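You operate a simulated robot arm through the tools that you are given. There is no shell and no other tool. Be economical: measure what you need, move in short steps, check, and stop when the job is done.

You run a simulated two-armed robot. Do the job below in one go: nothing can be reset, and whatever is moved stays where it is left.

TASK
Cap the mustard, then rack the three loose spice jars by name.
Fine: each jar stands in the cell with its name; the fennel stays in its cell.

The check looks at the end state, three seconds after you hand in, the way a careful person would. Anything else that was tipped, shoved, dropped, spilled or broken makes it a failure. Lids that push on must go on centred and level and be pressed home; caps that screw on are set level and turned clockwise until they are tight.

THE ROBOT
Two 7-joint arms with two-finger parallel grippers on one trunk, on a base that drives. Base frame: it is fixed to the floor where the robot stands at the start and does not move with it; the origin is under the middle of the robot, x ahead of it, y to its left, z up. Readings come in mm, degrees, newtons and seconds.
The left shoulder is at the start at [70, 163, 1170], the right one opposite. With the tool pointing down near the work surface each hand reaches from about 380 to 880 mm from the robot's upright axis, wherever it stands, measured 20 degrees to its own side. Payload 3.43 kg a hand.
The TCP of each hand is the grasp point between the finger pads, 34 mm short of the fingertips. In the tool frame z runs along the fingers and y along their closing line. Largest opening 128 mm; finger width 24, thickness 12; the body of the gripper, 48 by 130 mm, starts 96 mm behind the TCP.
Orientation is that of the tool frame in the base frame, as [roll, pitch, yaw] about the fixed x, y, z axes, in that order (R = Rz(yaw) Ry(pitch) Rx(roll)). With the fingers straight down and closing along the base's y, the tool's x points along the base's -x, its y along +y and its z along -z.

THE INTERFACE
- The arms move only by the tool play_rows. It takes "left_motion", "right_motion" or both (then of equal length, played together; a hand with none holds still); each is a list of rows, each a list of 3 entries, a list of its own where there are three numbers: the shift along the tool's x, y, z in units of 30 mm (1.0 is 30 mm), then the turn, a rotation vector about the tool's x, y, z in units of 4 degrees (1.0 is 4 degrees), then the closure, from 0 (fully open) to 1 (shut). In form: [[[tx, ty, tz], [wx, wy, wz], grip], ...]. A call has 1 to 12 rows; each row shifts and turns the commanded pose from where the row before left it, along the tool's axes as they then stand. A call with a number of a shift or a turn outside -1 to 1 is refused whole. Each row takes 0.2 s and may step no farther than 50 mm and 8.6 degrees from the row before; otherwise, or with a gripper value out of range, the whole call is refused. A pose out of reach is approached as far as the arm can. The call stops where the force on the tool passes 90 N (or 10 N more than at its start, if that is more) or the arm is blocked; 0.2 s more then pass. Each finger travels about 153 mm/s and halts on what it meets, pressing with about 33 N; the grip force reading is that of the motor and also rises with nothing between the fingers. The clock runs only during rows and for 0.2 s after the last one: add rows that do not move to give the fingers time. It gives the time, the measured TCP pose, the force on the tool (base axes), the opening and the grip force at its end, in the units of the frame above (readings bear some noise).
- Cameras (640 x 400 px; columns grow to the right, rows downward): "scene" is now at [139.8, -6.4, 1410.1]; the picture's right is [-0.08, -1.00, 0.00], its down [-0.47, 0.04, -0.88] and it looks along [0.88, -0.07, -0.47] (base axes); focal length 266 px, centre (320, 200). "left" rides on the left gripper at [76, 11, -160] in its tool frame; the picture's right is [-0.15, 0.99, 0.00], its down [-0.88, -0.13, -0.46] and it looks along [-0.45, -0.07, 0.89] (tool axes); focal length 234 px, centre (320, 200). "right" rides on the right gripper at [76, -11, -160] in its tool frame; the picture's right is [0.15, 0.99, 0.00], its down [-0.88, 0.13, -0.46] and it looks along [-0.45, 0.07, 0.89] (tool axes); focal length 234 px, centre (320, 200). There is no depth. A picture from a camera that has moved, and an enlarged one, comes with that camera's place and axes in the base frame and with its lens.
- camera(camera): a new picture of that camera. No time passes.
- slide_trunk(by): slides the trunk up (or, below 0, down) by that many mm; the arms and the scene camera ride with it, the base frame stays. It gives what a move gives, with no picture.
- steer(legs): drives the robot by 1 to 6 legs, each [ahead, left, turn to the left] in mm, mm and degrees, along the robot's own axes; the way and the turn of a leg run together, so that a leg with both is an arc; at most 1500 mm and 180 degrees a leg. The arms and the cameras ride along, it lands a little off, and it stops where it bumps. It gives what a move gives.
- turn_head(pan, tilt): turns the head with the scene camera to pan (to the left, within 86 degrees either way) and tilt (down, from -29 to 69), counted from straight ahead of the robot. It gives what a move gives.
- inspect(camera, box): a new picture of the part [left, top, right, bottom] of that camera's present view, enlarged. No time passes.
- hand_in(): hands the job in; it is judged then, once.

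Work in short steps. Places have to be worked out from the pictures, the camera data and where the tool is seen: move nearer, look again, correct. Check each grasp and each placing, and mend what went wrong. You have 120 turns and 88 pictures in all, those below and enlarged ones among them. Open the grippers and draw the arms clear of the work before you hand the job in, unless the task says otherwise; then end with one line.

The tools are called after "Emit:" as a command line: name --argument value ..., lists and objects as JSON in quotes. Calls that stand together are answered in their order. play_rows: Moves the arms, as the interface text tells. Its arguments: {"type":"object","properties":{"left_motion":{"type":"array","items":{"type":"array"}},"right_motion":{"type":"array","items":{"type":"array"}}},"required":[]} The other tools are called the same way: slide_trunk (by) slides the trunk up or down; steer (legs) drives the base; turn_head (pan, tilt) turns the head that bears the scene camera; camera (camera) takes a picture; inspect (camera, box) takes an enlarged picture of a part of a camera's view; hand_in () hands the job in.

At the start:

```text
time_s: 0.0
left_tcp_pos: [581.9, 192.1, 1268.6]
left_orientation: [180.0, 0.1, 180.0]
left_contact_force: [-0.4, 0.7, 0.1]
left_grip_width: 128.1
left_grip_force: 0.1
right_tcp_pos: [439.4, -279.8, 1202.0]
right_orientation: [-180.0, 0.0, -179.9]
right_contact_force: [-0.5, 0.2, 0.8]
right_grip_width: 127.9
right_grip_force: 0.0
trunk travel left (down, up): [-650.0, 290.0]
robot x, y, heading: [-1.5, -4.2, 0.3]
head pan, tilt: [-4.8, 28.0]
```

scene: 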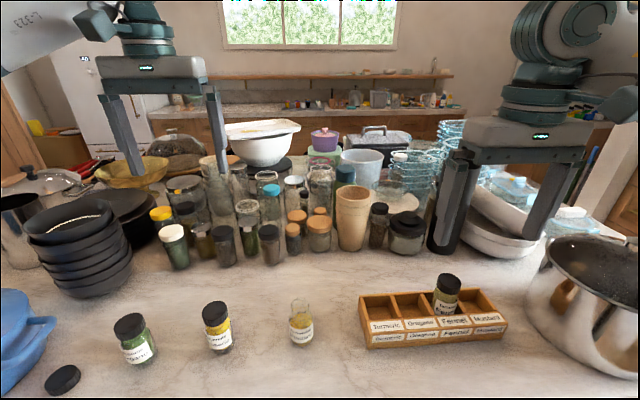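
right: 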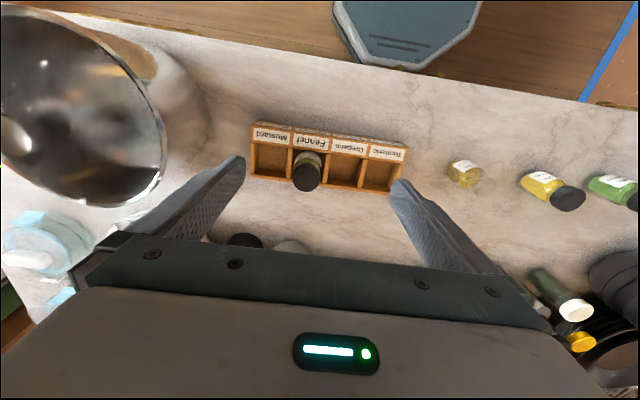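
left: 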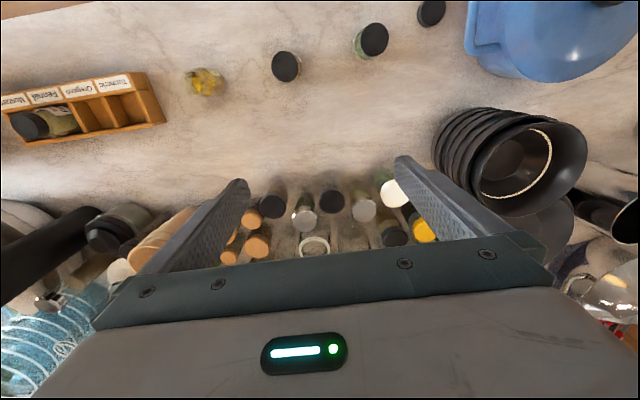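

The three loose jars (green, yellow, open mustard), the loose black cap and the rack are in view. I enlarge the front of the scene to read labels and measure places.

Emit:
inspect --camera "scene" --box '[30, 270, 350, 400]'

Emit:
inspect --camera "scene" --box '[340, 260, 530, 360]'

```text
2.00 times, centred on (190, 335) of scene
camera zoom: at [139.8, -6.4, 1410.1], right [-0.08, -1.0, 0.0], down [-0.47, 0.04, -0.88], along [0.88, -0.07, -0.47], focal length 531 px, centre (580, -70)
```

zoom: 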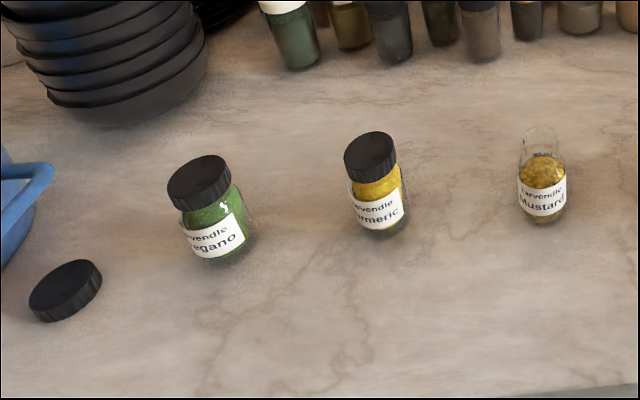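

```text
3.37 times, centred on (435, 310) of scene
camera zoom: at [139.8, -6.4, 1410.1], right [-0.08, -1.0, 0.0], down [-0.47, 0.04, -0.88], along [0.88, -0.07, -0.47], focal length 895 px, centre (-67, -170)
```

zoom: 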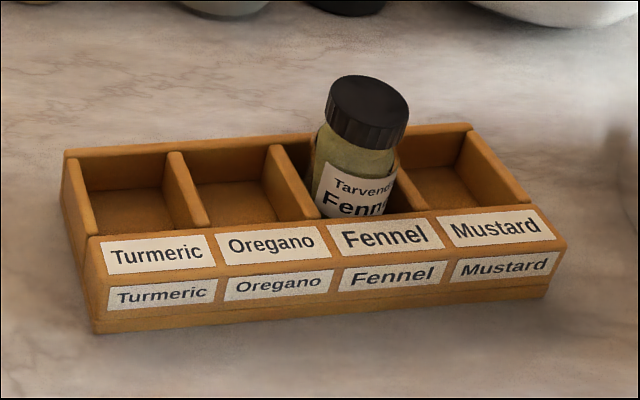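

Green is oregano, yellow is turmeric, and the open jar is mustard, near (480, 2). The loose cap is near (424, 404). I bring the left hand over the cap and the right hand over the mustard, staying high, to look closer.

Emit:
play_rows --left_motion '[[[0.527, 0.707, 0.393], [0, 0, 0], 0], [[0.527, 0.707, 0.393], [0, 0, 0], 0], [[0.527, 0.707, 0.393], [0, 0, 0], 0], [[0.527, 0.707, 0.393], [0, 0, 0], 0], [[0.527, 0.707, 0.393], [0, 0, 0], 0], [[0.527, 0.707, 0.393], [0, 0, 0], 0], [[0.527, 0.707, 0.393], [0, 0, 0], 0], [[0.527, 0.707, 0.393], [0, 0, 0], 0], [[0.527, 0.707, 0.393], [0, 0, 0], 0], [[0.527, 0.707, 0.393], [0, 0, 0], 0]]' --right_motion '[[[-0.14, 0.94, 0.2], [0, 0, 0], 0], [[-0.14, 0.94, 0.2], [0, 0, 0], 0], [[-0.14, 0.94, 0.2], [0, 0, 0], 0], [[-0.14, 0.94, 0.2], [0, 0, 0], 0], [[-0.14, 0.94, 0.2], [0, 0, 0], 0], [[-0.14, 0.94, 0.2], [0, 0, 0], 0], [[-0.14, 0.94, 0.2], [0, 0, 0], 0], [[-0.14, 0.94, 0.2], [0, 0, 0], 0], [[-0.14, 0.94, 0.2], [0, 0, 0], 0], [[-0.14, 0.94, 0.2], [0, 0, 0], 0]]'

Emit:
camera --camera "left"

Emit:
camera --camera "right"

```text
time_s: 2.2
left_tcp_pos: [423.8, 405.4, 1152.5]
left_orientation: [-179.8, 0.3, 180.0]
left_contact_force: [-0.3, -0.1, 0.3]
left_grip_width: 127.8
left_grip_force: 0.1
right_tcp_pos: [481.5, 6.2, 1142.5]
right_orientation: [-179.9, 0.0, -180.0]
right_contact_force: [-0.5, 0.5, 0.3]
right_grip_width: 128.1
right_grip_force: 0.2
trunk travel left (down, up): [-650.0, 290.0]
robot x, y, heading: [0.3, -2.9, -0.2]
head pan, tilt: [-4.8, 28.0]
```

```text
82 pictures are left
camera left: at [346.0, 416.4, 1310.4], right [0.15, 0.99, 0.0], down [0.88, -0.13, 0.46], along [0.45, -0.07, -0.89], focal length 234 px, centre (320, 200)
```

left: 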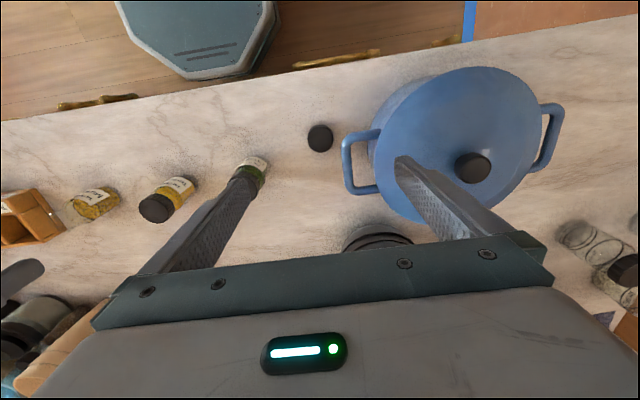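

```text
81 pictures are left
camera right: at [407.0, -6.0, 1304.1], right [-0.15, 0.99, 0.0], down [0.88, 0.13, 0.46], along [0.45, 0.06, -0.89], focal length 234 px, centre (320, 200)
```

right: 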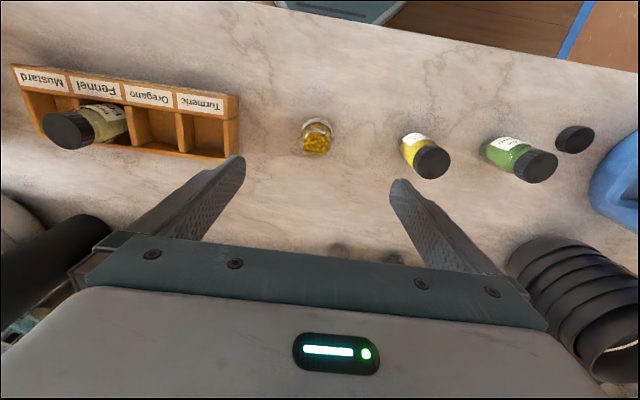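

The cap reads as (426, 403), about 41 mm wide, with the blue pot's handle close by on its +y side. I enlarge the mustard's mouth, the rack and the cap.

Emit:
inspect --camera "right" --box '[270, 100, 366, 170]'

Emit:
inspect --camera "right" --box '[0, 50, 250, 180]'

Emit:
inspect --camera "left" --box '[270, 100, 390, 200]'

```text
5.71 times, centred on (318, 135) of right
camera zoom: at [407.0, -6.0, 1304.1], right [-0.15, 0.99, 0.0], down [0.88, 0.13, 0.46], along [0.45, 0.06, -0.89], focal length 1338 px, centre (331, 571)
```

zoom: 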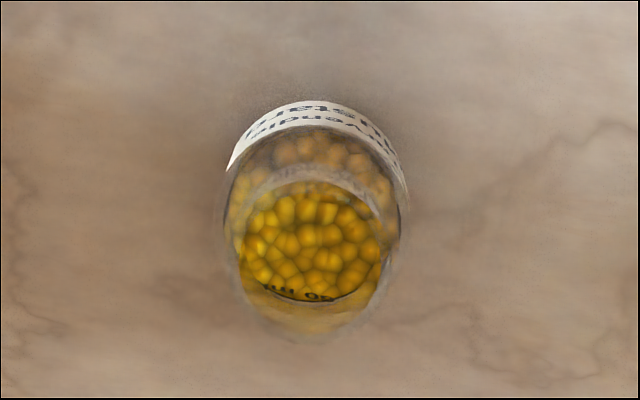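

```text
2.56 times, centred on (125, 115) of right
camera zoom: at [407.0, -6.0, 1304.1], right [-0.15, 0.99, 0.0], down [0.88, 0.13, 0.46], along [0.45, 0.06, -0.89], focal length 600 px, centre (819, 418)
```

zoom: 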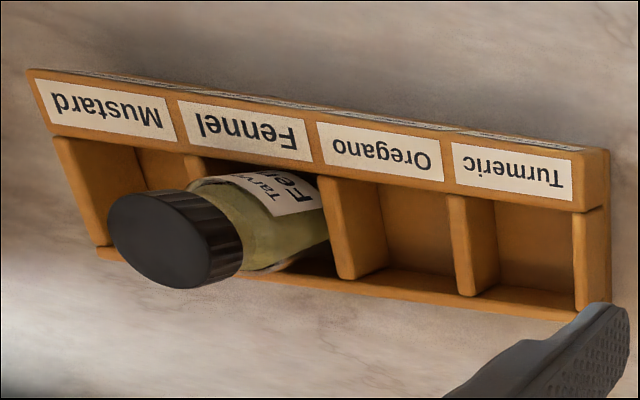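

```text
4.00 times, centred on (330, 150) of left
camera zoom: at [346.0, 416.4, 1310.4], right [0.15, 0.99, 0.0], down [0.88, -0.13, 0.46], along [0.45, -0.07, -0.89], focal length 937 px, centre (280, 400)
```

zoom: 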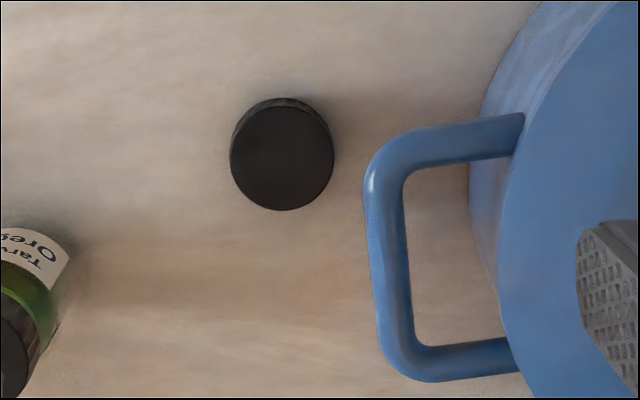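

The cap lies top-up at about (428, 404) and the mustard is near (480, 0). I turn the left hand 90° so that its fingers close along x, clear of the pot handle. The right hand yaws and tilts back, ready to hold the jar from the side.

Emit:
play_rows --left_motion '[[[0, 0, 0], [0, 0, -1], 0], [[0, 0, 0], [0, 0, -1], 0], [[0, 0, 0], [0, 0, -1], 0], [[0, 0, 0], [0, 0, -1], 0], [[0, 0, 0], [0, 0, -1], 0], [[0, 0, 0], [0, 0, -1], 0], [[0, 0, 0], [0, 0, -1], 0], [[0, 0, 0], [0, 0, -1], 0], [[0, 0, 0], [0, 0, -1], 0], [[0, 0, 0], [0, 0, -1], 0], [[0, 0, 0], [0, 0, -1], 0], [[0, 0, 0], [0, 0, -1], 0]]' --right_motion '[[[0, 0, 0], [0, 0, -0.972], 0], [[0, 0, 0], [0, 0, -0.972], 0], [[0, 0, 0], [0, 0, -0.972], 0], [[0, 0, 0], [0, 0, -0.972], 0], [[0, 0, 0], [0, 0, -0.972], 0], [[0, 0, 0], [0, 0, -0.972], 0], [[0, 0, 0], [0, 0, -0.972], 0], [[0, 0, 0], [0, 0, -0.972], 0], [[0, 0, 0], [0, 0, -0.972], 0], [[0, 0, 0], [0, -1, 0], 0], [[0, 0, 0], [0, -1, 0], 0], [[0, 0, 0], [0, -1, 0], 0]]'

Emit:
play_rows --left_motion '[[[0, 0, 0], [0, 0, -0.9545], 0], [[0, 0, 0], [0, 0, -0.9545], 0], [[0, 0, 0], [0, 0, -0.9545], 0], [[0, 0, 0], [0, 0, -0.9545], 0], [[0, 0, 0], [0, 0, -0.9545], 0], [[0, 0, 0], [0, 0, -0.9545], 0], [[0, 0, 0], [0, 0, -0.9545], 0], [[0, 0, 0], [0, 0, -0.9545], 0], [[0, 0, 0], [0, 0, -0.9545], 0], [[0, 0, 0], [0, 0, -0.9545], 0], [[0, 0, 0], [0, 0, -0.9545], 0]]' --right_motion '[[[0, 0, 0], [0, -0.977, 0], 0], [[0, 0, 0], [0, -0.977, 0], 0], [[0, 0, 0], [0, -0.977, 0], 0], [[0, 0, 0], [0, -0.977, 0], 0], [[0, 0, 0], [0, -0.977, 0], 0], [[0, 0, 0], [0, -0.977, 0], 0], [[0, 0, 0], [0, -0.977, 0], 0], [[0, 0, 0], [0, -0.977, 0], 0], [[0, 0, 0], [0, -0.977, 0], 0], [[0, 0, 0], [0, -0.977, 0], 0], [[0, 0, 0], [0, -0.977, 0], 0]]'

Emit:
camera --camera "left"

Emit:
camera --camera "scene"

```text
time_s: 4.8
left_tcp_pos: [423.2, 402.9, 1151.2]
left_orientation: [-179.9, 0.2, -131.9]
left_contact_force: [0.5, -0.6, 0.3]
left_grip_width: 128.2
left_grip_force: 0.1
right_tcp_pos: [482.4, 2.6, 1141.6]
right_orientation: [-179.9, 12.0, -145.0]
right_contact_force: [-0.6, 0.7, 0.2]
right_grip_width: 128.0
right_grip_force: 0.1
trunk travel left (down, up): [-650.0, 290.0]
robot x, y, heading: [3.2, 0.7, -0.1]
head pan, tilt: [-4.8, 28.0]
```

```text
time_s: 7.2
left_tcp_pos: [424.4, 401.7, 1151.0]
left_orientation: [-179.9, 0.1, -90.0]
left_contact_force: [0.5, -0.1, -0.1]
left_grip_width: 127.8
left_grip_force: 0.1
right_tcp_pos: [487.3, 6.2, 1145.2]
right_orientation: [179.9, 54.9, -145.0]
right_contact_force: [0.2, -0.1, 0.1]
right_grip_width: 128.1
right_grip_force: 0.1
right hand out of reach, approached as far as the arm can: row 11
trunk travel left (down, up): [-650.0, 290.0]
robot x, y, heading: [1.2, 3.1, -0.4]
head pan, tilt: [-4.8, 28.0]
```

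```text
77 pictures are left
camera left: at [412.5, 327.3, 1310.6], right [-0.99, 0.14, 0.0], down [0.13, 0.88, 0.46], along [0.07, 0.45, -0.89], focal length 234 px, centre (320, 200)
```

left: 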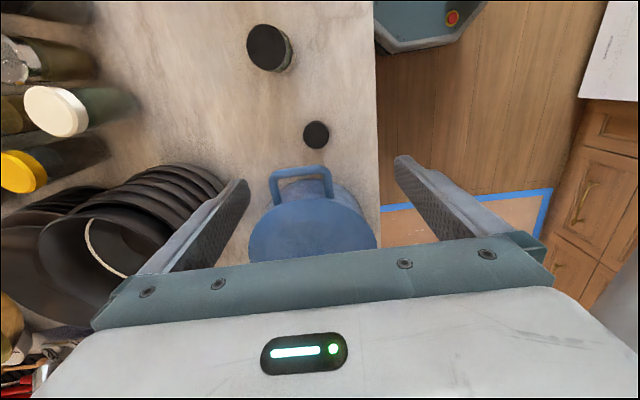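

```text
76 pictures are left
camera scene: at [140.0, -6.4, 1410.1], right [-0.08, -1.0, 0.0], down [-0.47, 0.04, -0.88], along [0.88, -0.07, -0.47], focal length 266 px, centre (320, 200)
```

scene: 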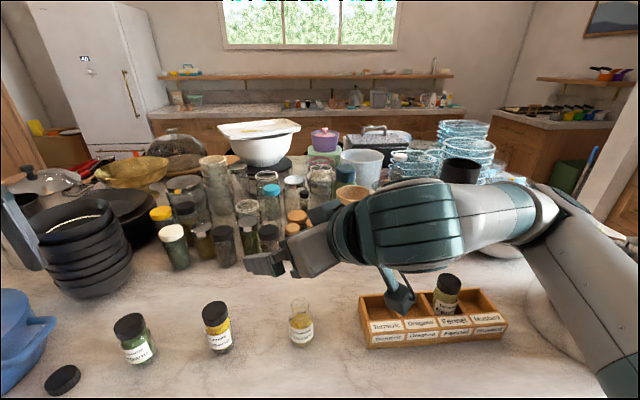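

The right wrist is at its folding limit here. I back the base off 130 mm, which gives it room and also pulls the tilted hand back from the jar.

Emit:
steer --legs '[[-130, 0, 0]]'

Emit:
camera --camera "scene"

```text
time_s: 8.5
left_tcp_pos: [294.2, 404.5, 1151.5]
left_orientation: [180.0, 0.0, -89.9]
left_contact_force: [-0.1, 0.7, -0.3]
left_grip_width: 128.0
left_grip_force: 0.0
right_tcp_pos: [357.7, 6.4, 1145.7]
right_orientation: [179.9, 54.9, -145.0]
right_contact_force: [0.5, -0.2, 0.0]
right_grip_width: 127.8
right_grip_force: 0.1
trunk travel left (down, up): [-650.0, 290.0]
robot x, y, heading: [-130.1, 0.3, 0.0]
head pan, tilt: [-4.8, 28.0]
```

```text
75 pictures are left
camera scene: at [9.8, -6.1, 1410.0], right [-0.08, -1.0, 0.0], down [-0.47, 0.04, -0.88], along [0.88, -0.07, -0.47], focal length 266 px, centre (320, 200)
```

scene: 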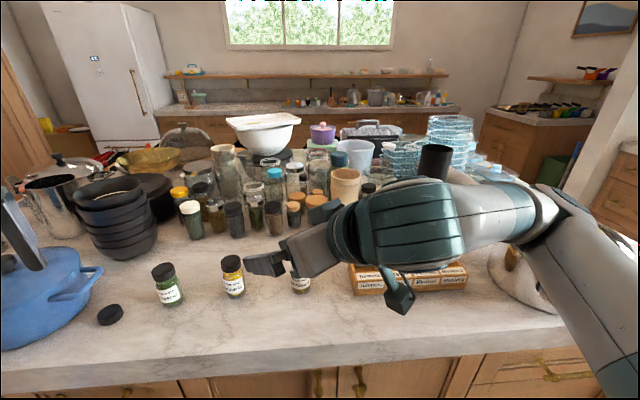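

The wrist camera housing hangs below the tilted hand but will clear the table. I move the left hand over the cap, pre-shaped, at z≈1010. The right hand goes to a pre-grasp about 110 mm back from the jar.

Emit:
play_rows --left_motion '[[[0.006, -0.5625, 0.5875], [0, 0, 0], 0.4], [[0.006, -0.5625, 0.5875], [0, 0, 0], 0.4], [[0.006, -0.5625, 0.5875], [0, 0, 0], 0.4], [[0.006, -0.5625, 0.5875], [0, 0, 0], 0.4], [[0.006, -0.5625, 0.5875], [0, 0, 0], 0.4], [[0.006, -0.5625, 0.5875], [0, 0, 0], 0.4], [[0.006, -0.5625, 0.5875], [0, 0, 0], 0.4], [[0.006, -0.5625, 0.5875], [0, 0, 0], 0.4]]' --right_motion '[[[0.43, -0.317, 0.323], [0, 0, 0], 0], [[0.43, -0.317, 0.323], [0, 0, 0], 0], [[0.43, -0.317, 0.323], [0, 0, 0], 0], [[0.43, -0.317, 0.323], [0, 0, 0], 0], [[0.43, -0.317, 0.323], [0, 0, 0], 0], [[0.43, -0.317, 0.323], [0, 0, 0], 0], [[0.43, -0.317, 0.323], [0, 0, 0], 0], [[0.43, -0.317, 0.323], [0, 0, 0], 0]]'

Emit:
camera --camera "left"

Emit:
camera --camera "right"

```text
time_s: 10.3
left_tcp_pos: [429.5, 402.6, 1008.9]
left_orientation: [180.0, 0.0, -89.9]
left_contact_force: [0.6, -0.6, 0.0]
left_grip_width: 76.6
left_grip_force: 0.0
right_tcp_pos: [409.3, -51.0, 1015.6]
right_orientation: [179.9, 54.8, -145.0]
right_contact_force: [0.3, 0.5, 0.0]
right_grip_width: 128.0
right_grip_force: 0.0
right hand out of reach, approached as far as the arm can: row 1, 3
trunk travel left (down, up): [-650.0, 290.0]
robot x, y, heading: [-129.5, -0.3, 0.1]
head pan, tilt: [-4.8, 28.0]
```

```text
74 pictures are left
camera left: at [417.5, 326.0, 1169.5], right [-0.99, 0.14, 0.0], down [0.13, 0.88, 0.46], along [0.07, 0.45, -0.89], focal length 234 px, centre (320, 200)
```

left: 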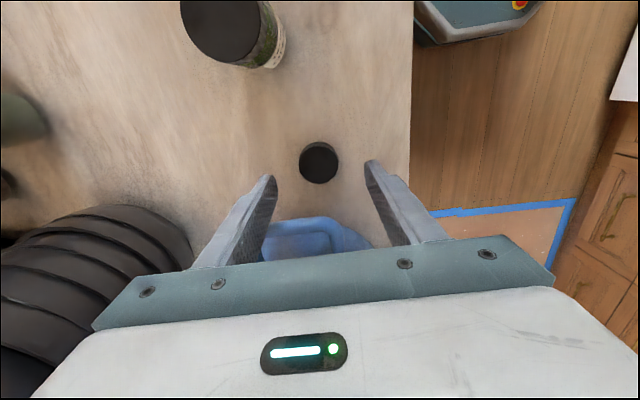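

```text
73 pictures are left
camera right: at [274.4, -161.1, 1047.7], right [-0.64, 0.76, -0.12], down [0.04, 0.18, 0.98], along [0.77, 0.62, -0.14], focal length 234 px, centre (320, 200)
```

right: 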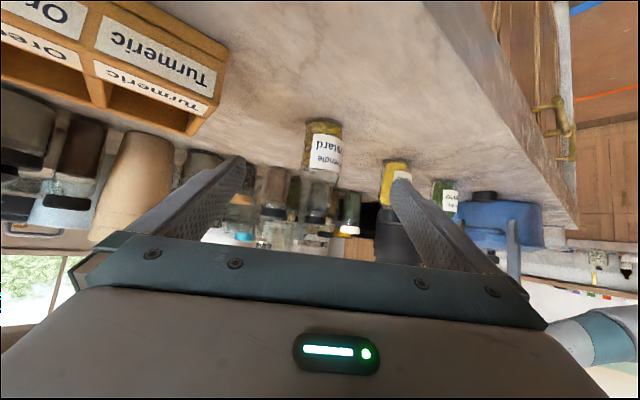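

The cap is at (429.6, 402), centred between the fingers. I lower the left hand to 957 (tips just above the table) and close, and I enlarge the right view of the jar.

Emit:
play_rows --left_motion '[[[0, 0, 0.577], [0, 0, 0], 0.4], [[0, 0, 0.577], [0, 0, 0], 0.4], [[0, 0, 0.577], [0, 0, 0], 0.4], [[0, 0, 0], [0, 0, 0], 0.5], [[0, 0, 0], [0, 0, 0], 0.6], [[0, 0, 0], [0, 0, 0], 0.7], [[0, 0, 0], [0, 0, 0], 0.85], [[0, 0, 0], [0, 0, 0], 1], [[0, 0, 0], [0, 0, 0], 1]]'

Emit:
inspect --camera "right" --box '[260, 100, 400, 230]'

Emit:
inspect --camera "left" --box '[220, 100, 420, 240]'

```text
time_s: 12.3
left_tcp_pos: [430.2, 403.0, 958.6]
left_orientation: [-179.9, 0.0, -89.9]
left_contact_force: [1.7, 0.3, 2.4]
left_grip_width: 39.7
left_grip_force: 33.2
right_tcp_pos: [409.0, -51.7, 1016.7]
right_orientation: [179.9, 54.9, -144.9]
right_contact_force: [0.4, -0.2, 0.0]
right_grip_width: 128.0
right_grip_force: 0.1
trunk travel left (down, up): [-650.0, 290.0]
robot x, y, heading: [-131.8, 1.2, -0.1]
head pan, tilt: [-4.8, 28.0]
```

```text
3.08 times, centred on (330, 165) of right
camera zoom: at [273.5, -160.7, 1048.2], right [-0.64, 0.76, -0.12], down [0.04, 0.18, 0.98], along [0.77, 0.62, -0.14], focal length 720 px, centre (289, 308)
```

zoom: 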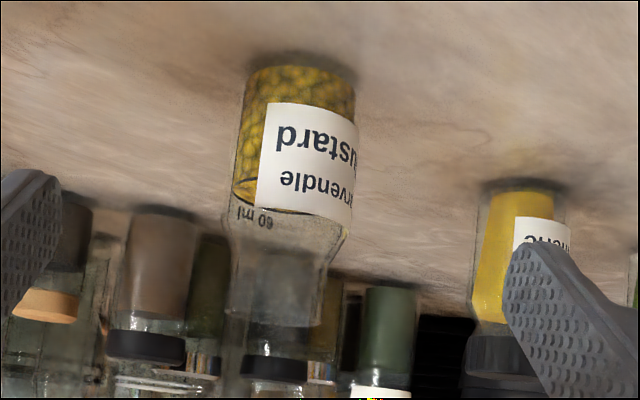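

```text
2.86 times, centred on (320, 170) of left
camera zoom: at [417.8, 326.6, 1117.9], right [-0.99, 0.15, 0.0], down [0.13, 0.88, 0.46], along [0.07, 0.45, -0.89], focal length 669 px, centre (320, 286)
```

zoom: 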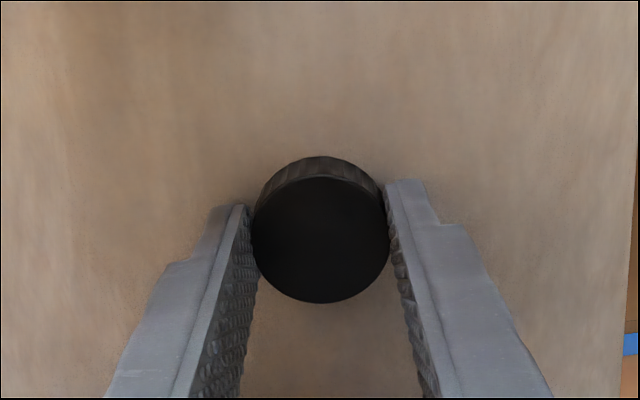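

The cap is held (39.7 mm wide). I judge the jar's axis at about (486, 0), 45 mm wide, with the mouth near z≈1012. The right hand goes in along its tool axis and closes while the left lifts the cap.

Emit:
play_rows --left_motion '[[[0, 0, -0.3], [0, 0, 0], 1], [[0, 0, -0.9], [0, 0, 0], 1], [[0, 0, -0.9], [0, 0, 0], 1], [[0, 0, -0.9], [0, 0, 0], 1], [[0, 0, -0.9], [0, 0, 0], 1], [[0, 0, -0.9], [0, 0, 0], 1], [[0, 0, 0], [0, 0, 0], 1], [[0, 0, 0], [0, 0, 0], 1], [[0, 0, 0], [0, 0, 0], 1], [[0, 0, 0], [0, 0, 0], 1], [[0, 0, 0], [0, 0, 0], 1], [[0, 0, 0], [0, 0, 0], 1]]' --right_motion '[[[-0.016, -0.01, 0.6], [0, 0, 0], 0], [[-0.016, -0.01, 0.6], [0, 0, 0], 0], [[-0.016, -0.01, 0.6], [0, 0, 0], 0], [[-0.016, -0.01, 0.6], [0, 0, 0], 0], [[-0.016, -0.01, 0.6], [0, 0, 0], 0], [[-0.016, -0.01, 0.6], [0, 0, 0], 0], [[0, 0, 0], [0, 0, 0], 0.3], [[0, 0, 0], [0, 0, 0], 0.5], [[0, 0, 0], [0, 0, 0], 0.55], [[0, 0, 0], [0, 0, 0], 0.6], [[0, 0, 0], [0, 0, 0], 0.65], [[0, 0, 0], [0, 0, 0], 0.68]]'

Emit:
camera --camera "right"

Emit:
camera --camera "scene"

```text
time_s: 14.9
left_tcp_pos: [427.7, 402.1, 1102.4]
left_orientation: [-180.0, 0.0, -89.9]
left_contact_force: [0.1, -0.3, -0.3]
left_grip_width: 39.6
left_grip_force: 32.6
right_tcp_pos: [484.0, 0.3, 958.2]
right_orientation: [179.8, 54.7, -144.9]
right_contact_force: [0.1, 0.8, 0.3]
right_grip_width: 43.9
right_grip_force: 32.6
trunk travel left (down, up): [-650.0, 290.0]
robot x, y, heading: [-128.5, 4.0, -0.1]
head pan, tilt: [-4.8, 28.0]
```

```text
70 pictures are left
camera right: at [349.0, -109.5, 989.4], right [-0.64, 0.76, -0.12], down [0.04, 0.18, 0.98], along [0.77, 0.62, -0.14], focal length 234 px, centre (320, 200)
```

right: 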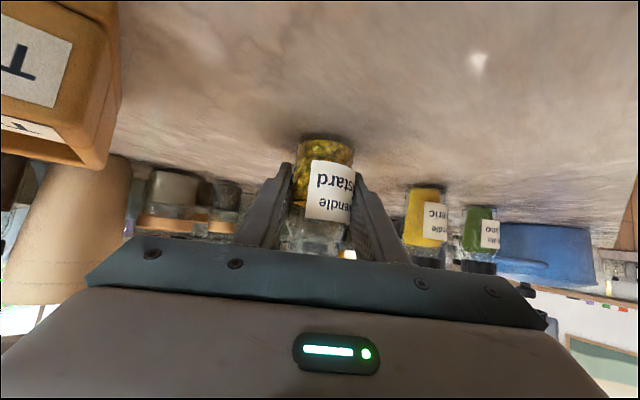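

```text
69 pictures are left
camera scene: at [9.3, -6.1, 1410.1], right [-0.08, -1.0, 0.0], down [-0.47, 0.04, -0.88], along [0.88, -0.07, -0.47], focal length 266 px, centre (320, 200)
```

scene: 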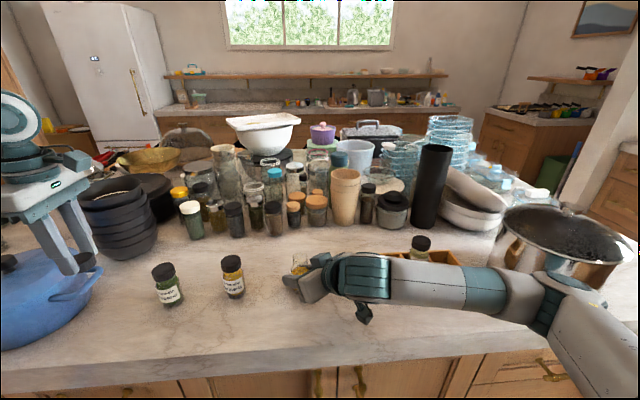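

The jar is firmly held (43.9 mm wide). I bring the cap across above the jar, stopping short at y≈60 so the left camera can locate the mouth.

Emit:
play_rows --left_motion '[[[0.95, -0.16, -0.05], [0, 0, 0], 1], [[0.95, -0.16, -0.05], [0, 0, 0], 1], [[0.95, -0.16, -0.05], [0, 0, 0], 1], [[0.95, -0.16, -0.05], [0, 0, 0], 1], [[0.95, -0.16, -0.05], [0, 0, 0], 1], [[0.95, -0.16, -0.05], [0, 0, 0], 1], [[0.95, -0.16, -0.05], [0, 0, 0], 1], [[0.95, -0.16, -0.05], [0, 0, 0], 1], [[0.95, -0.16, -0.05], [0, 0, 0], 1], [[0.95, -0.16, -0.05], [0, 0, 0], 1], [[0.95, -0.16, -0.05], [0, 0, 0], 1], [[0.95, -0.16, -0.05], [0, 0, 0], 1]]'

Emit:
camera --camera "left"

```text
time_s: 17.5
left_tcp_pos: [488.6, 59.2, 1120.7]
left_orientation: [-180.0, 0.1, -89.9]
left_contact_force: [0.0, -0.1, -0.5]
left_grip_width: 39.8
left_grip_force: 33.1
right_tcp_pos: [484.3, -0.6, 957.1]
right_orientation: [179.9, 54.9, -145.1]
right_contact_force: [-0.7, -0.9, 2.0]
right_grip_width: 44.0
right_grip_force: 32.8
trunk travel left (down, up): [-650.0, 290.0]
robot x, y, heading: [-132.1, 1.2, -0.0]
head pan, tilt: [-4.8, 28.0]
```

```text
68 pictures are left
camera left: at [476.3, -18.4, 1280.4], right [-0.99, 0.14, 0.0], down [0.13, 0.88, 0.46], along [0.07, 0.45, -0.89], focal length 234 px, centre (320, 200)
```

left: 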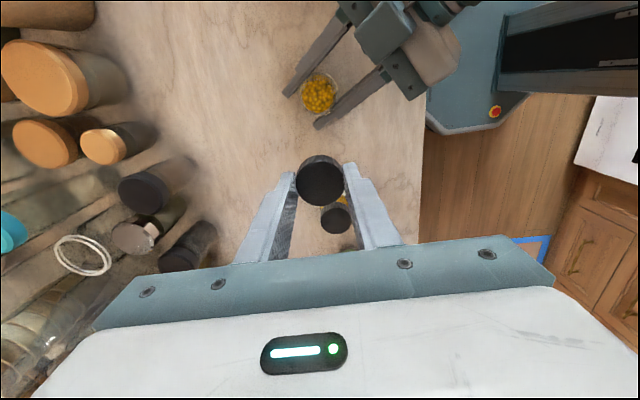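

Emit:
inspect --camera "left" --box '[270, 50, 370, 140]'

Emit:
inspect --camera "left" --box '[280, 140, 370, 215]'

```text
4.44 times, centred on (320, 95) of left
camera zoom: at [476.3, -18.4, 1280.4], right [-0.99, 0.14, 0.0], down [0.13, 0.88, 0.46], along [0.07, 0.45, -0.89], focal length 1041 px, centre (320, 667)
```

zoom: 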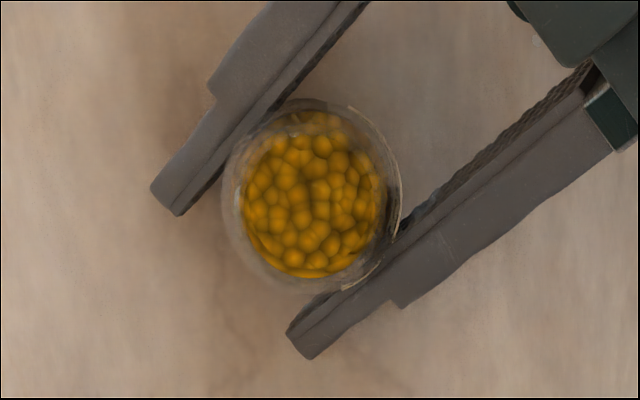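

```text
5.33 times, centred on (325, 178) of left
camera zoom: at [476.3, -18.4, 1280.4], right [-0.99, 0.14, 0.0], down [0.13, 0.88, 0.46], along [0.07, 0.45, -0.89], focal length 1249 px, centre (293, 320)
```

zoom: 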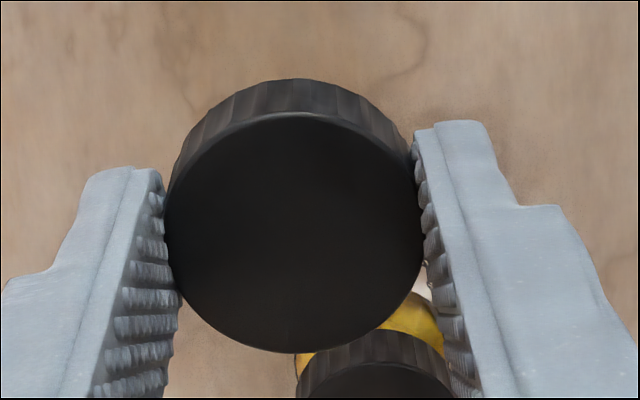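

The left camera looks almost straight down on the jar: its axis is at about (482, -3), and the cap sits about (-0.5, -1.4) off the TCP. I move the cap over it, leaving roughly 10 mm of gap, and check from the right camera.

Emit:
play_rows --left_motion '[[[0.51, 0.0525, 0.2], [0, 0, 0], 1], [[0.51, 0.0525, 0.4], [0, 0, 0], 1], [[0.51, 0.0525, 0.657], [0, 0, 0], 1], [[0.51, 0.0525, 0.7], [0, 0, 0], 1], [[0, 0, 0], [0, 0, 0], 1]]'

Emit:
inspect --camera "right" --box '[240, 120, 400, 250]'

Emit:
inspect --camera "left" --box '[260, 90, 380, 210]'

Emit:
inspect --camera "scene" --box '[240, 190, 360, 310]'

```text
time_s: 18.7
left_tcp_pos: [480.6, -0.9, 1060.9]
left_orientation: [-179.8, 0.0, -90.0]
left_contact_force: [0.1, -0.5, -0.3]
left_grip_width: 39.6
left_grip_force: 33.0
right_tcp_pos: [484.6, -0.4, 958.1]
right_orientation: [180.0, 54.8, -145.0]
right_contact_force: [-0.5, 0.6, 0.3]
right_grip_width: 44.0
right_grip_force: 33.6
trunk travel left (down, up): [-650.0, 290.0]
robot x, y, heading: [-131.3, -1.1, 0.2]
head pan, tilt: [-4.8, 28.0]
```

```text
3.08 times, centred on (320, 185) of right
camera zoom: at [348.9, -109.7, 989.4], right [-0.64, 0.76, -0.12], down [0.04, 0.18, 0.98], along [0.77, 0.62, -0.14], focal length 720 px, centre (320, 246)
```

zoom: 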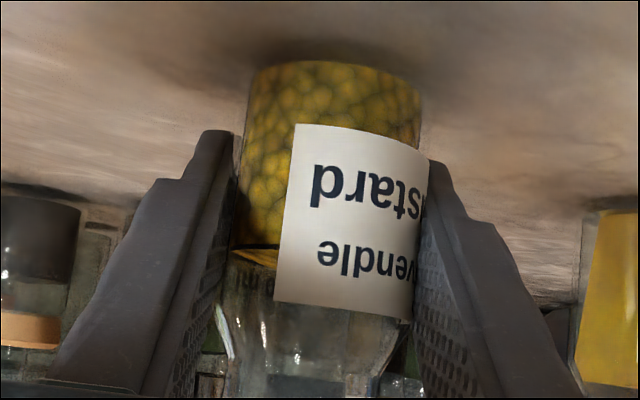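

```text
3.33 times, centred on (320, 150) of left
camera zoom: at [467.9, -78.1, 1220.3], right [-0.99, 0.15, 0.0], down [0.13, 0.88, 0.46], along [0.07, 0.45, -0.89], focal length 781 px, centre (320, 367)
```

zoom: 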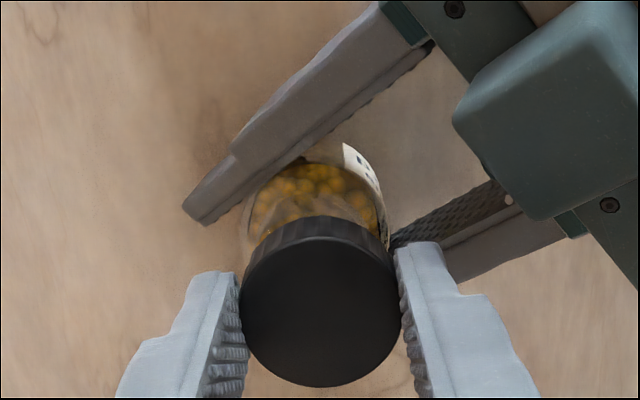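

```text
3.33 times, centred on (300, 250) of scene
camera zoom: at [9.1, -6.1, 1410.1], right [-0.08, -1.0, 0.0], down [-0.47, 0.04, -0.88], along [0.88, -0.07, -0.47], focal length 886 px, centre (387, 33)
```

zoom: 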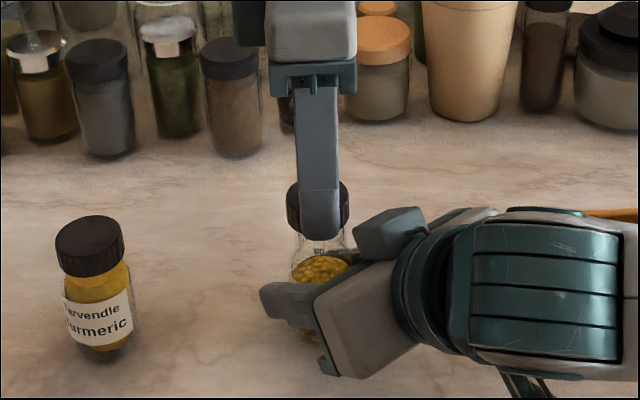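

Cap and mouth line up within about 1 mm. I nudge +0.7 mm in x and lower slowly to find contact.

Emit:
play_rows --left_motion '[[[0, -0.023, 0.067], [0, 0, 0], 1], [[0, 0, 0.067], [0, 0, 0], 1], [[0, 0, 0.067], [0, 0, 0], 1], [[0, 0, 0.067], [0, 0, 0], 1], [[0, 0, 0], [0, 0, 0], 1]]'

Emit:
inspect --camera "scene" --box '[270, 220, 330, 290]'

```text
time_s: 19.9
left_tcp_pos: [481.2, -1.3, 1053.5]
left_orientation: [-179.9, 0.1, -90.0]
left_contact_force: [0.1, -0.1, 0.4]
left_grip_width: 39.6
left_grip_force: 33.3
right_tcp_pos: [484.3, -0.3, 958.4]
right_orientation: [179.8, 54.8, -145.0]
right_contact_force: [0.2, -0.9, 0.8]
right_grip_width: 43.9
right_grip_force: 33.6
trunk travel left (down, up): [-650.0, 290.0]
robot x, y, heading: [-127.6, -2.0, -0.0]
head pan, tilt: [-4.8, 28.0]
```

```text
5.71 times, centred on (300, 255) of scene
camera zoom: at [9.2, -6.3, 1410.1], right [-0.08, -1.0, 0.0], down [-0.47, 0.04, -0.88], along [0.88, -0.07, -0.47], focal length 1518 px, centre (434, -114)
```

zoom: 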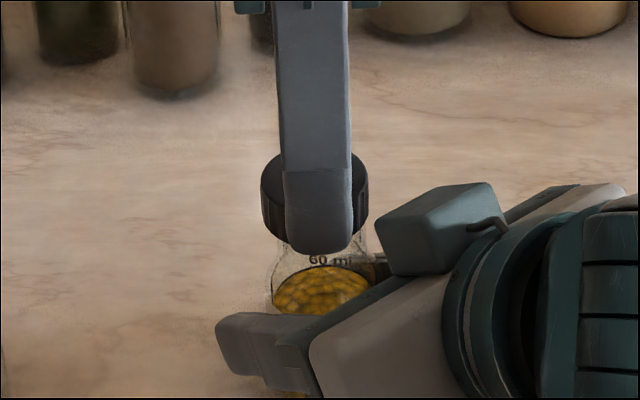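

I enlarge further to check lateral alignment of neck versus cap.

Emit:
inspect --camera "scene" --box '[288, 240, 318, 275]'

Emit:
inspect --camera "left" --box '[280, 90, 360, 180]'

```text
11.43 times, centred on (303, 258) of scene
camera zoom: at [9.2, -6.3, 1410.1], right [-0.08, -1.0, 0.0], down [-0.47, 0.04, -0.88], along [0.88, -0.07, -0.47], focal length 3036 px, centre (514, -457)
```

zoom: 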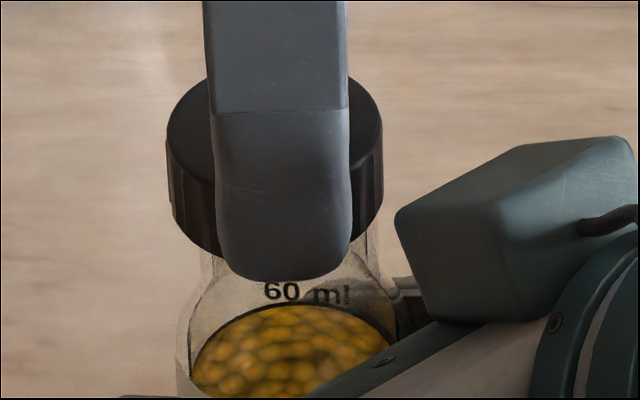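

```text
4.44 times, centred on (320, 135) of left
camera zoom: at [469.5, -77.7, 1212.3], right [-0.99, 0.15, 0.0], down [0.13, 0.88, 0.46], along [0.07, 0.45, -0.89], focal length 1041 px, centre (320, 489)
```

zoom: 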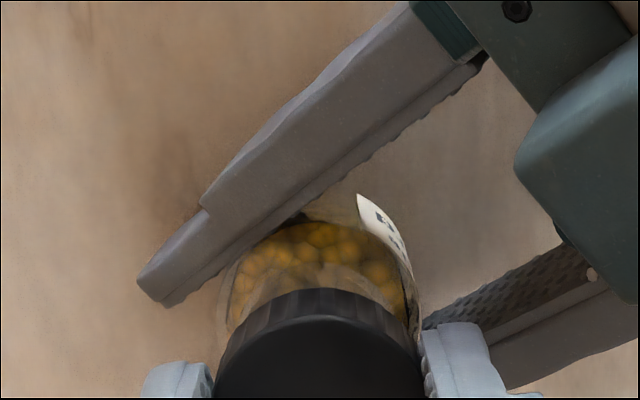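

By pixel offsets, x is aligned and the jar sits about 1.4 mm further to -y than the cap. I correct that and keep lowering.

Emit:
play_rows --left_motion '[[[0.045, 0, 0], [0, 0, 0], 1], [[0, 0, 0.05], [0, 0, 0], 1], [[0, 0, 0.05], [0, 0, 0], 1], [[0, 0, 0.05], [0, 0, 0], 1], [[0, 0, 0.05], [0, 0, 0], 1], [[0, 0, 0], [0, 0, 0], 1]]'

```text
time_s: 21.3
left_tcp_pos: [481.4, -2.6, 1047.6]
left_orientation: [-179.9, 0.1, -89.8]
left_contact_force: [-0.3, 0.2, -0.6]
left_grip_width: 39.8
left_grip_force: 33.1
right_tcp_pos: [484.5, -0.7, 957.7]
right_orientation: [179.9, 54.9, -145.0]
right_contact_force: [0.4, -0.3, 0.4]
right_grip_width: 43.8
right_grip_force: 33.4
trunk travel left (down, up): [-650.0, 290.0]
robot x, y, heading: [-133.7, -0.1, 0.1]
head pan, tilt: [-4.8, 28.0]
```

No contact yet (cap bottom near 1009). I go down another 6 mm in small steps.

Emit:
play_rows --left_motion '[[[0, 0, 0.05], [0, 0, 0], 1], [[0, 0, 0.05], [0, 0, 0], 1], [[0, 0, 0.05], [0, 0, 0], 1], [[0, 0, 0.05], [0, 0, 0], 1], [[0, 0, 0], [0, 0, 0], 1]]'

Emit:
inspect --camera "scene" --box '[288, 240, 318, 275]'

```text
time_s: 22.5
left_tcp_pos: [481.3, -1.0, 1042.9]
left_orientation: [-179.9, -0.1, -89.8]
left_contact_force: [3.9, -3.8, 3.1]
left_grip_width: 39.6
left_grip_force: 33.1
right_tcp_pos: [484.2, -0.2, 957.4]
right_orientation: [179.9, 54.8, -145.0]
right_contact_force: [-2.6, 3.6, 0.8]
right_grip_width: 44.2
right_grip_force: 32.1
trunk travel left (down, up): [-650.0, 290.0]
robot x, y, heading: [-132.4, -1.8, 0.4]
head pan, tilt: [-4.8, 28.0]
```

```text
11.43 times, centred on (303, 258) of scene
camera zoom: at [9.3, -6.5, 1410.1], right [-0.08, -1.0, 0.0], down [-0.47, 0.04, -0.88], along [0.88, -0.07, -0.47], focal length 3036 px, centre (514, -457)
```

zoom: 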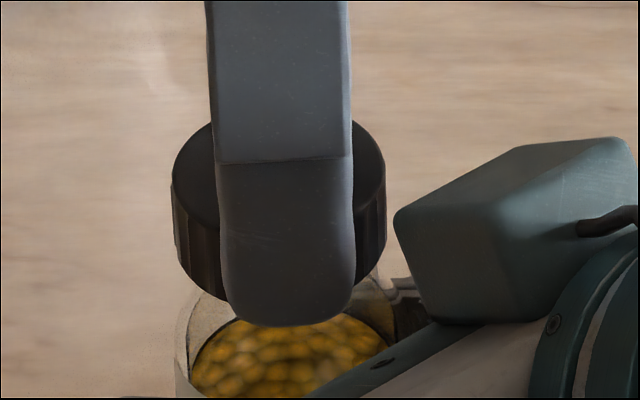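

There is a slight contact with side force (+3.9, -3.8) on the cap, so it wants to move toward +x and -y. I shift 0.8 mm each way and read again.

Emit:
play_rows --left_motion '[[[0.027, -0.027, 0], [0, 0, 0], 1], [[0, 0, 0], [0, 0, 0], 1], [[0, 0, 0], [0, 0, 0], 1]]'

```text
time_s: 23.3
left_tcp_pos: [481.3, -2.4, 1042.6]
left_orientation: [180.0, 0.1, -89.9]
left_contact_force: [-0.2, 0.0, 0.3]
left_grip_width: 39.9
left_grip_force: 33.1
right_tcp_pos: [485.2, 0.7, 958.8]
right_orientation: [179.9, 54.8, -145.0]
right_contact_force: [0.2, 1.8, 0.7]
right_grip_width: 44.2
right_grip_force: 33.0
trunk travel left (down, up): [-650.0, 290.0]
robot x, y, heading: [-130.7, -1.5, -0.0]
head pan, tilt: [-4.8, 28.0]
```

Forces have vanished, so the cap is centred. I lower another 4 mm.

Emit:
play_rows --left_motion '[[[0, 0, 0.04], [0, 0, 0], 1], [[0, 0, 0.04], [0, 0, 0], 1], [[0, 0, 0.04], [0, 0, 0], 1], [[0, 0, 0], [0, 0, 0], 1]]'

```text
time_s: 24.3
left_tcp_pos: [481.8, -3.3, 1039.4]
left_orientation: [-179.9, -0.2, -89.9]
left_contact_force: [5.2, -3.4, 6.6]
left_grip_width: 39.4
left_grip_force: 32.8
right_tcp_pos: [484.8, 0.0, 957.9]
right_orientation: [179.9, 54.8, -144.9]
right_contact_force: [-1.8, 3.1, -0.5]
right_grip_width: 43.9
right_grip_force: 33.3
trunk travel left (down, up): [-650.0, 290.0]
robot x, y, heading: [-128.1, -0.9, 0.1]
head pan, tilt: [-4.8, 28.0]
```

Contact again, with the same lateral hint and 6.6 N upward. I shift a little further the same way and turn clockwise a bit to see how it seats.

Emit:
play_rows --left_motion '[[[0.02, -0.03, 0], [0, 0, 0], 1], [[0, 0, 0], [0, 0, 0], 1], [[0, 0, 0], [0, 0, 0], 1]]'

Emit:
inspect --camera "scene" --box '[288, 240, 318, 275]'

Emit:
inspect --camera "right" --box '[270, 150, 370, 260]'

```text
time_s: 25.1
left_tcp_pos: [481.3, -2.2, 1039.2]
left_orientation: [-179.9, -0.1, -89.9]
left_contact_force: [-3.7, 0.0, 9.3]
left_grip_width: 39.8
left_grip_force: 32.6
right_tcp_pos: [484.5, 0.6, 958.2]
right_orientation: [-179.9, 54.8, -145.1]
right_contact_force: [3.9, 2.7, -2.3]
right_grip_width: 43.7
right_grip_force: 32.9
trunk travel left (down, up): [-650.0, 290.0]
robot x, y, heading: [-127.4, -1.7, 0.3]
head pan, tilt: [-4.8, 28.0]
```

```text
11.43 times, centred on (303, 258) of scene
camera zoom: at [8.7, -5.8, 1410.2], right [-0.08, -1.0, 0.0], down [-0.47, 0.04, -0.88], along [0.88, -0.07, -0.47], focal length 3036 px, centre (514, -457)
```

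zoom: 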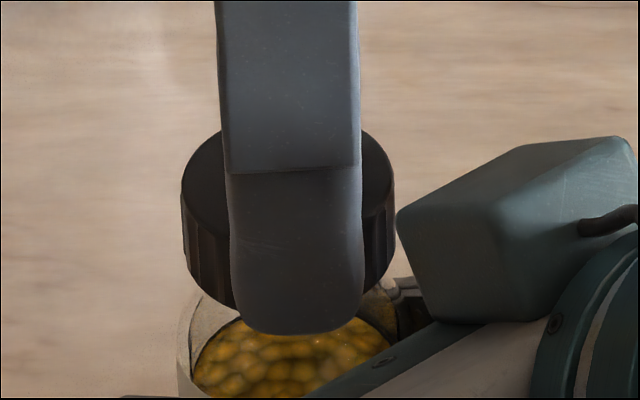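

```text
3.64 times, centred on (320, 205) of right
camera zoom: at [348.7, -109.4, 989.4], right [-0.64, 0.76, -0.12], down [0.04, 0.18, 0.98], along [0.77, 0.62, -0.14], focal length 852 px, centre (320, 182)
```

zoom: 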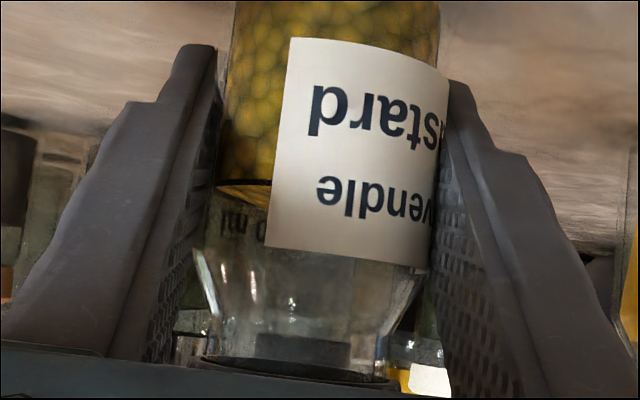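

The cap skirt surrounds the neck and reads centred. I start turning clockwise (seen from above) with a slight downward feed.

Emit:
play_rows --left_motion '[[[-0.01, 0.01, 0.005], [0, 0, 1], 1], [[0, 0, 0.005], [0, 0, 1], 1], [[0, 0, 0.005], [0, 0, 1], 1], [[0, 0, 0.005], [0, 0, 1], 1], [[0, 0, 0.005], [0, 0, 1], 1], [[0, 0, 0.005], [0, 0, 1], 1], [[0, 0, 0.005], [0, 0, 1], 1], [[0, 0, 0.005], [0, 0, 1], 1], [[0, 0, 0.005], [0, 0, 1], 1], [[0, 0, 0.005], [0, 0, 1], 1], [[0, 0, 0.005], [0, 0, 1], 1], [[0, 0, 0.005], [0, 0, 1], 1]]'

```text
time_s: 27.7
left_tcp_pos: [481.2, -4.0, 1038.0]
left_orientation: [-179.9, 0.2, -138.1]
left_contact_force: [-22.7, 4.5, 21.6]
left_grip_width: 39.6
left_grip_force: 33.3
right_tcp_pos: [483.5, -0.6, 957.9]
right_orientation: [-179.9, 54.8, -145.0]
right_contact_force: [21.5, -3.9, -8.3]
right_grip_width: 43.9
right_grip_force: 32.8
trunk travel left (down, up): [-650.0, 290.0]
robot x, y, heading: [-129.2, 0.2, 0.1]
head pan, tilt: [-4.8, 28.0]
```

A side force of -23 N in x has built up because the cap sits slightly off the turning axis. I relieve it with a 2 mm shift to -x.

Emit:
play_rows --left_motion '[[[0.04, 0.055, 0], [0, 0, 0], 1], [[0, 0, 0], [0, 0, 0], 1], [[0, 0, 0], [0, 0, 0], 1]]'

Emit:
inspect --camera "scene" --box '[283, 235, 323, 280]'

Emit:
inspect --camera "left" --box '[270, 110, 370, 210]'

```text
time_s: 28.5
left_tcp_pos: [480.7, -3.0, 1038.2]
left_orientation: [-179.9, 0.2, -137.8]
left_contact_force: [-0.2, 7.5, 20.7]
left_grip_width: 39.5
left_grip_force: 33.1
right_tcp_pos: [484.2, -1.1, 958.8]
right_orientation: [179.9, 54.9, -145.1]
right_contact_force: [6.8, -11.7, -2.4]
right_grip_width: 44.0
right_grip_force: 32.7
trunk travel left (down, up): [-650.0, 290.0]
robot x, y, heading: [-128.4, 3.8, 0.2]
head pan, tilt: [-4.8, 28.0]
```

```text
8.89 times, centred on (303, 258) of scene
camera zoom: at [8.6, -7.0, 1410.3], right [-0.08, -1.0, 0.0], down [-0.47, 0.04, -0.88], along [0.88, -0.07, -0.47], focal length 2362 px, centre (471, -311)
```

zoom: 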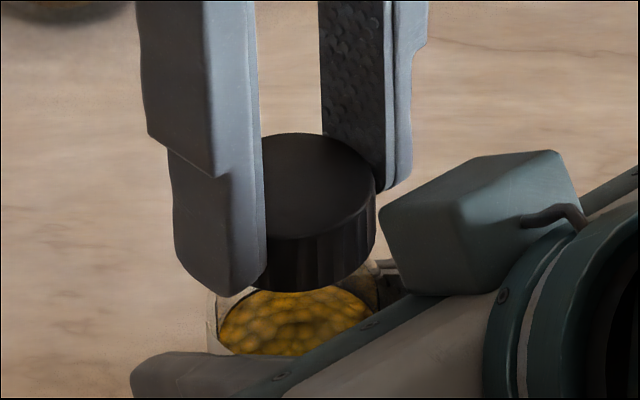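

```text
4.00 times, centred on (320, 160) of left
camera zoom: at [416.5, -45.9, 1197.1], right [-0.56, 0.83, 0.0], down [0.74, 0.49, 0.46], along [0.38, 0.25, -0.89], focal length 937 px, centre (320, 360)
```

zoom: 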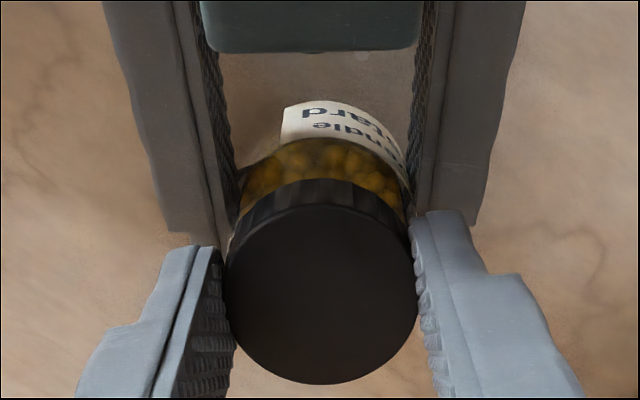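

The cap looks level and the side force is mostly gone. I keep turning clockwise with a small offset compensation and no feed, to see whether the thread pulls the cap down.

Emit:
play_rows --left_motion '[[[-0.016, 0.017, 0], [0, 0, 1], 1], [[0, 0.0065, 0], [0, 0, 1], 1], [[0, 0.0065, 0], [0, 0, 1], 1], [[0, 0.0065, 0], [0, 0, 1], 1], [[0, 0.0065, 0], [0, 0, 1], 1], [[0, 0.0065, 0], [0, 0, 1], 1], [[0, 0.0065, 0], [0, 0, 1], 1], [[0, 0.0065, 0], [0, 0, 1], 1], [[0, 0.0065, 0], [0, 0, 1], 1], [[0, 0.0065, 0], [0, 0, 1], 1], [[0, 0, 0], [0, 0, 0], 1]]'

```text
time_s: 30.9
left_tcp_pos: [478.5, -2.0, 1037.4]
left_orientation: [180.0, 0.0, -178.0]
left_contact_force: [16.9, -1.5, 6.8]
left_grip_width: 39.4
left_grip_force: 32.8
right_tcp_pos: [481.7, 0.1, 959.5]
right_orientation: [179.9, 54.8, -144.9]
right_contact_force: [-17.2, -3.2, 5.2]
right_grip_width: 43.9
right_grip_force: 32.9
trunk travel left (down, up): [-650.0, 290.0]
robot x, y, heading: [-132.0, -0.9, 0.0]
head pan, tilt: [-4.8, 28.0]
```

The upward force dropped from 21 to 7 N, so the thread is drawing down. I relieve +x by 1.7 mm, feed slightly and continue turning.

Emit:
play_rows --left_motion '[[[-0.055, 0, 0.01], [0, 0, 0], 1], [[0, 0.005, 0.006], [0, 0, 1], 1], [[0, 0.005, 0.006], [0, 0, 1], 1], [[0, 0.005, 0.006], [0, 0, 1], 1], [[0, 0.005, 0.006], [0, 0, 1], 1], [[0, 0.005, 0.006], [0, 0, 1], 1], [[0, 0.005, 0.006], [0, 0, 1], 1], [[0, 0, 0], [0, 0, 0], 1]]'

Emit:
inspect --camera "scene" --box '[283, 235, 323, 280]'

```text
time_s: 32.7
left_tcp_pos: [479.3, 0.7, 1036.8]
left_orientation: [-180.0, 0.2, 158.0]
left_contact_force: [3.7, -13.4, 13.5]
left_grip_width: 39.6
left_grip_force: 32.8
right_tcp_pos: [484.1, 0.1, 957.9]
right_orientation: [-180.0, 54.9, -144.9]
right_contact_force: [-4.0, 13.1, -0.4]
right_grip_width: 43.7
right_grip_force: 32.3
trunk travel left (down, up): [-650.0, 290.0]
robot x, y, heading: [-127.8, -1.0, 0.1]
head pan, tilt: [-4.8, 28.0]
```

```text
8.89 times, centred on (303, 258) of scene
camera zoom: at [8.1, -6.3, 1410.3], right [-0.08, -1.0, 0.0], down [-0.47, 0.04, -0.88], along [0.88, -0.07, -0.47], focal length 2362 px, centre (471, -311)
```

zoom: 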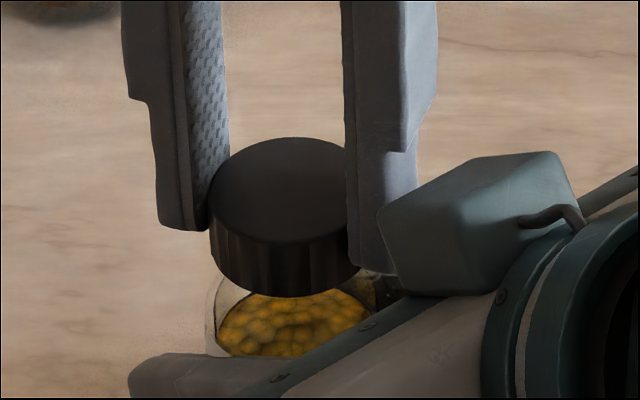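

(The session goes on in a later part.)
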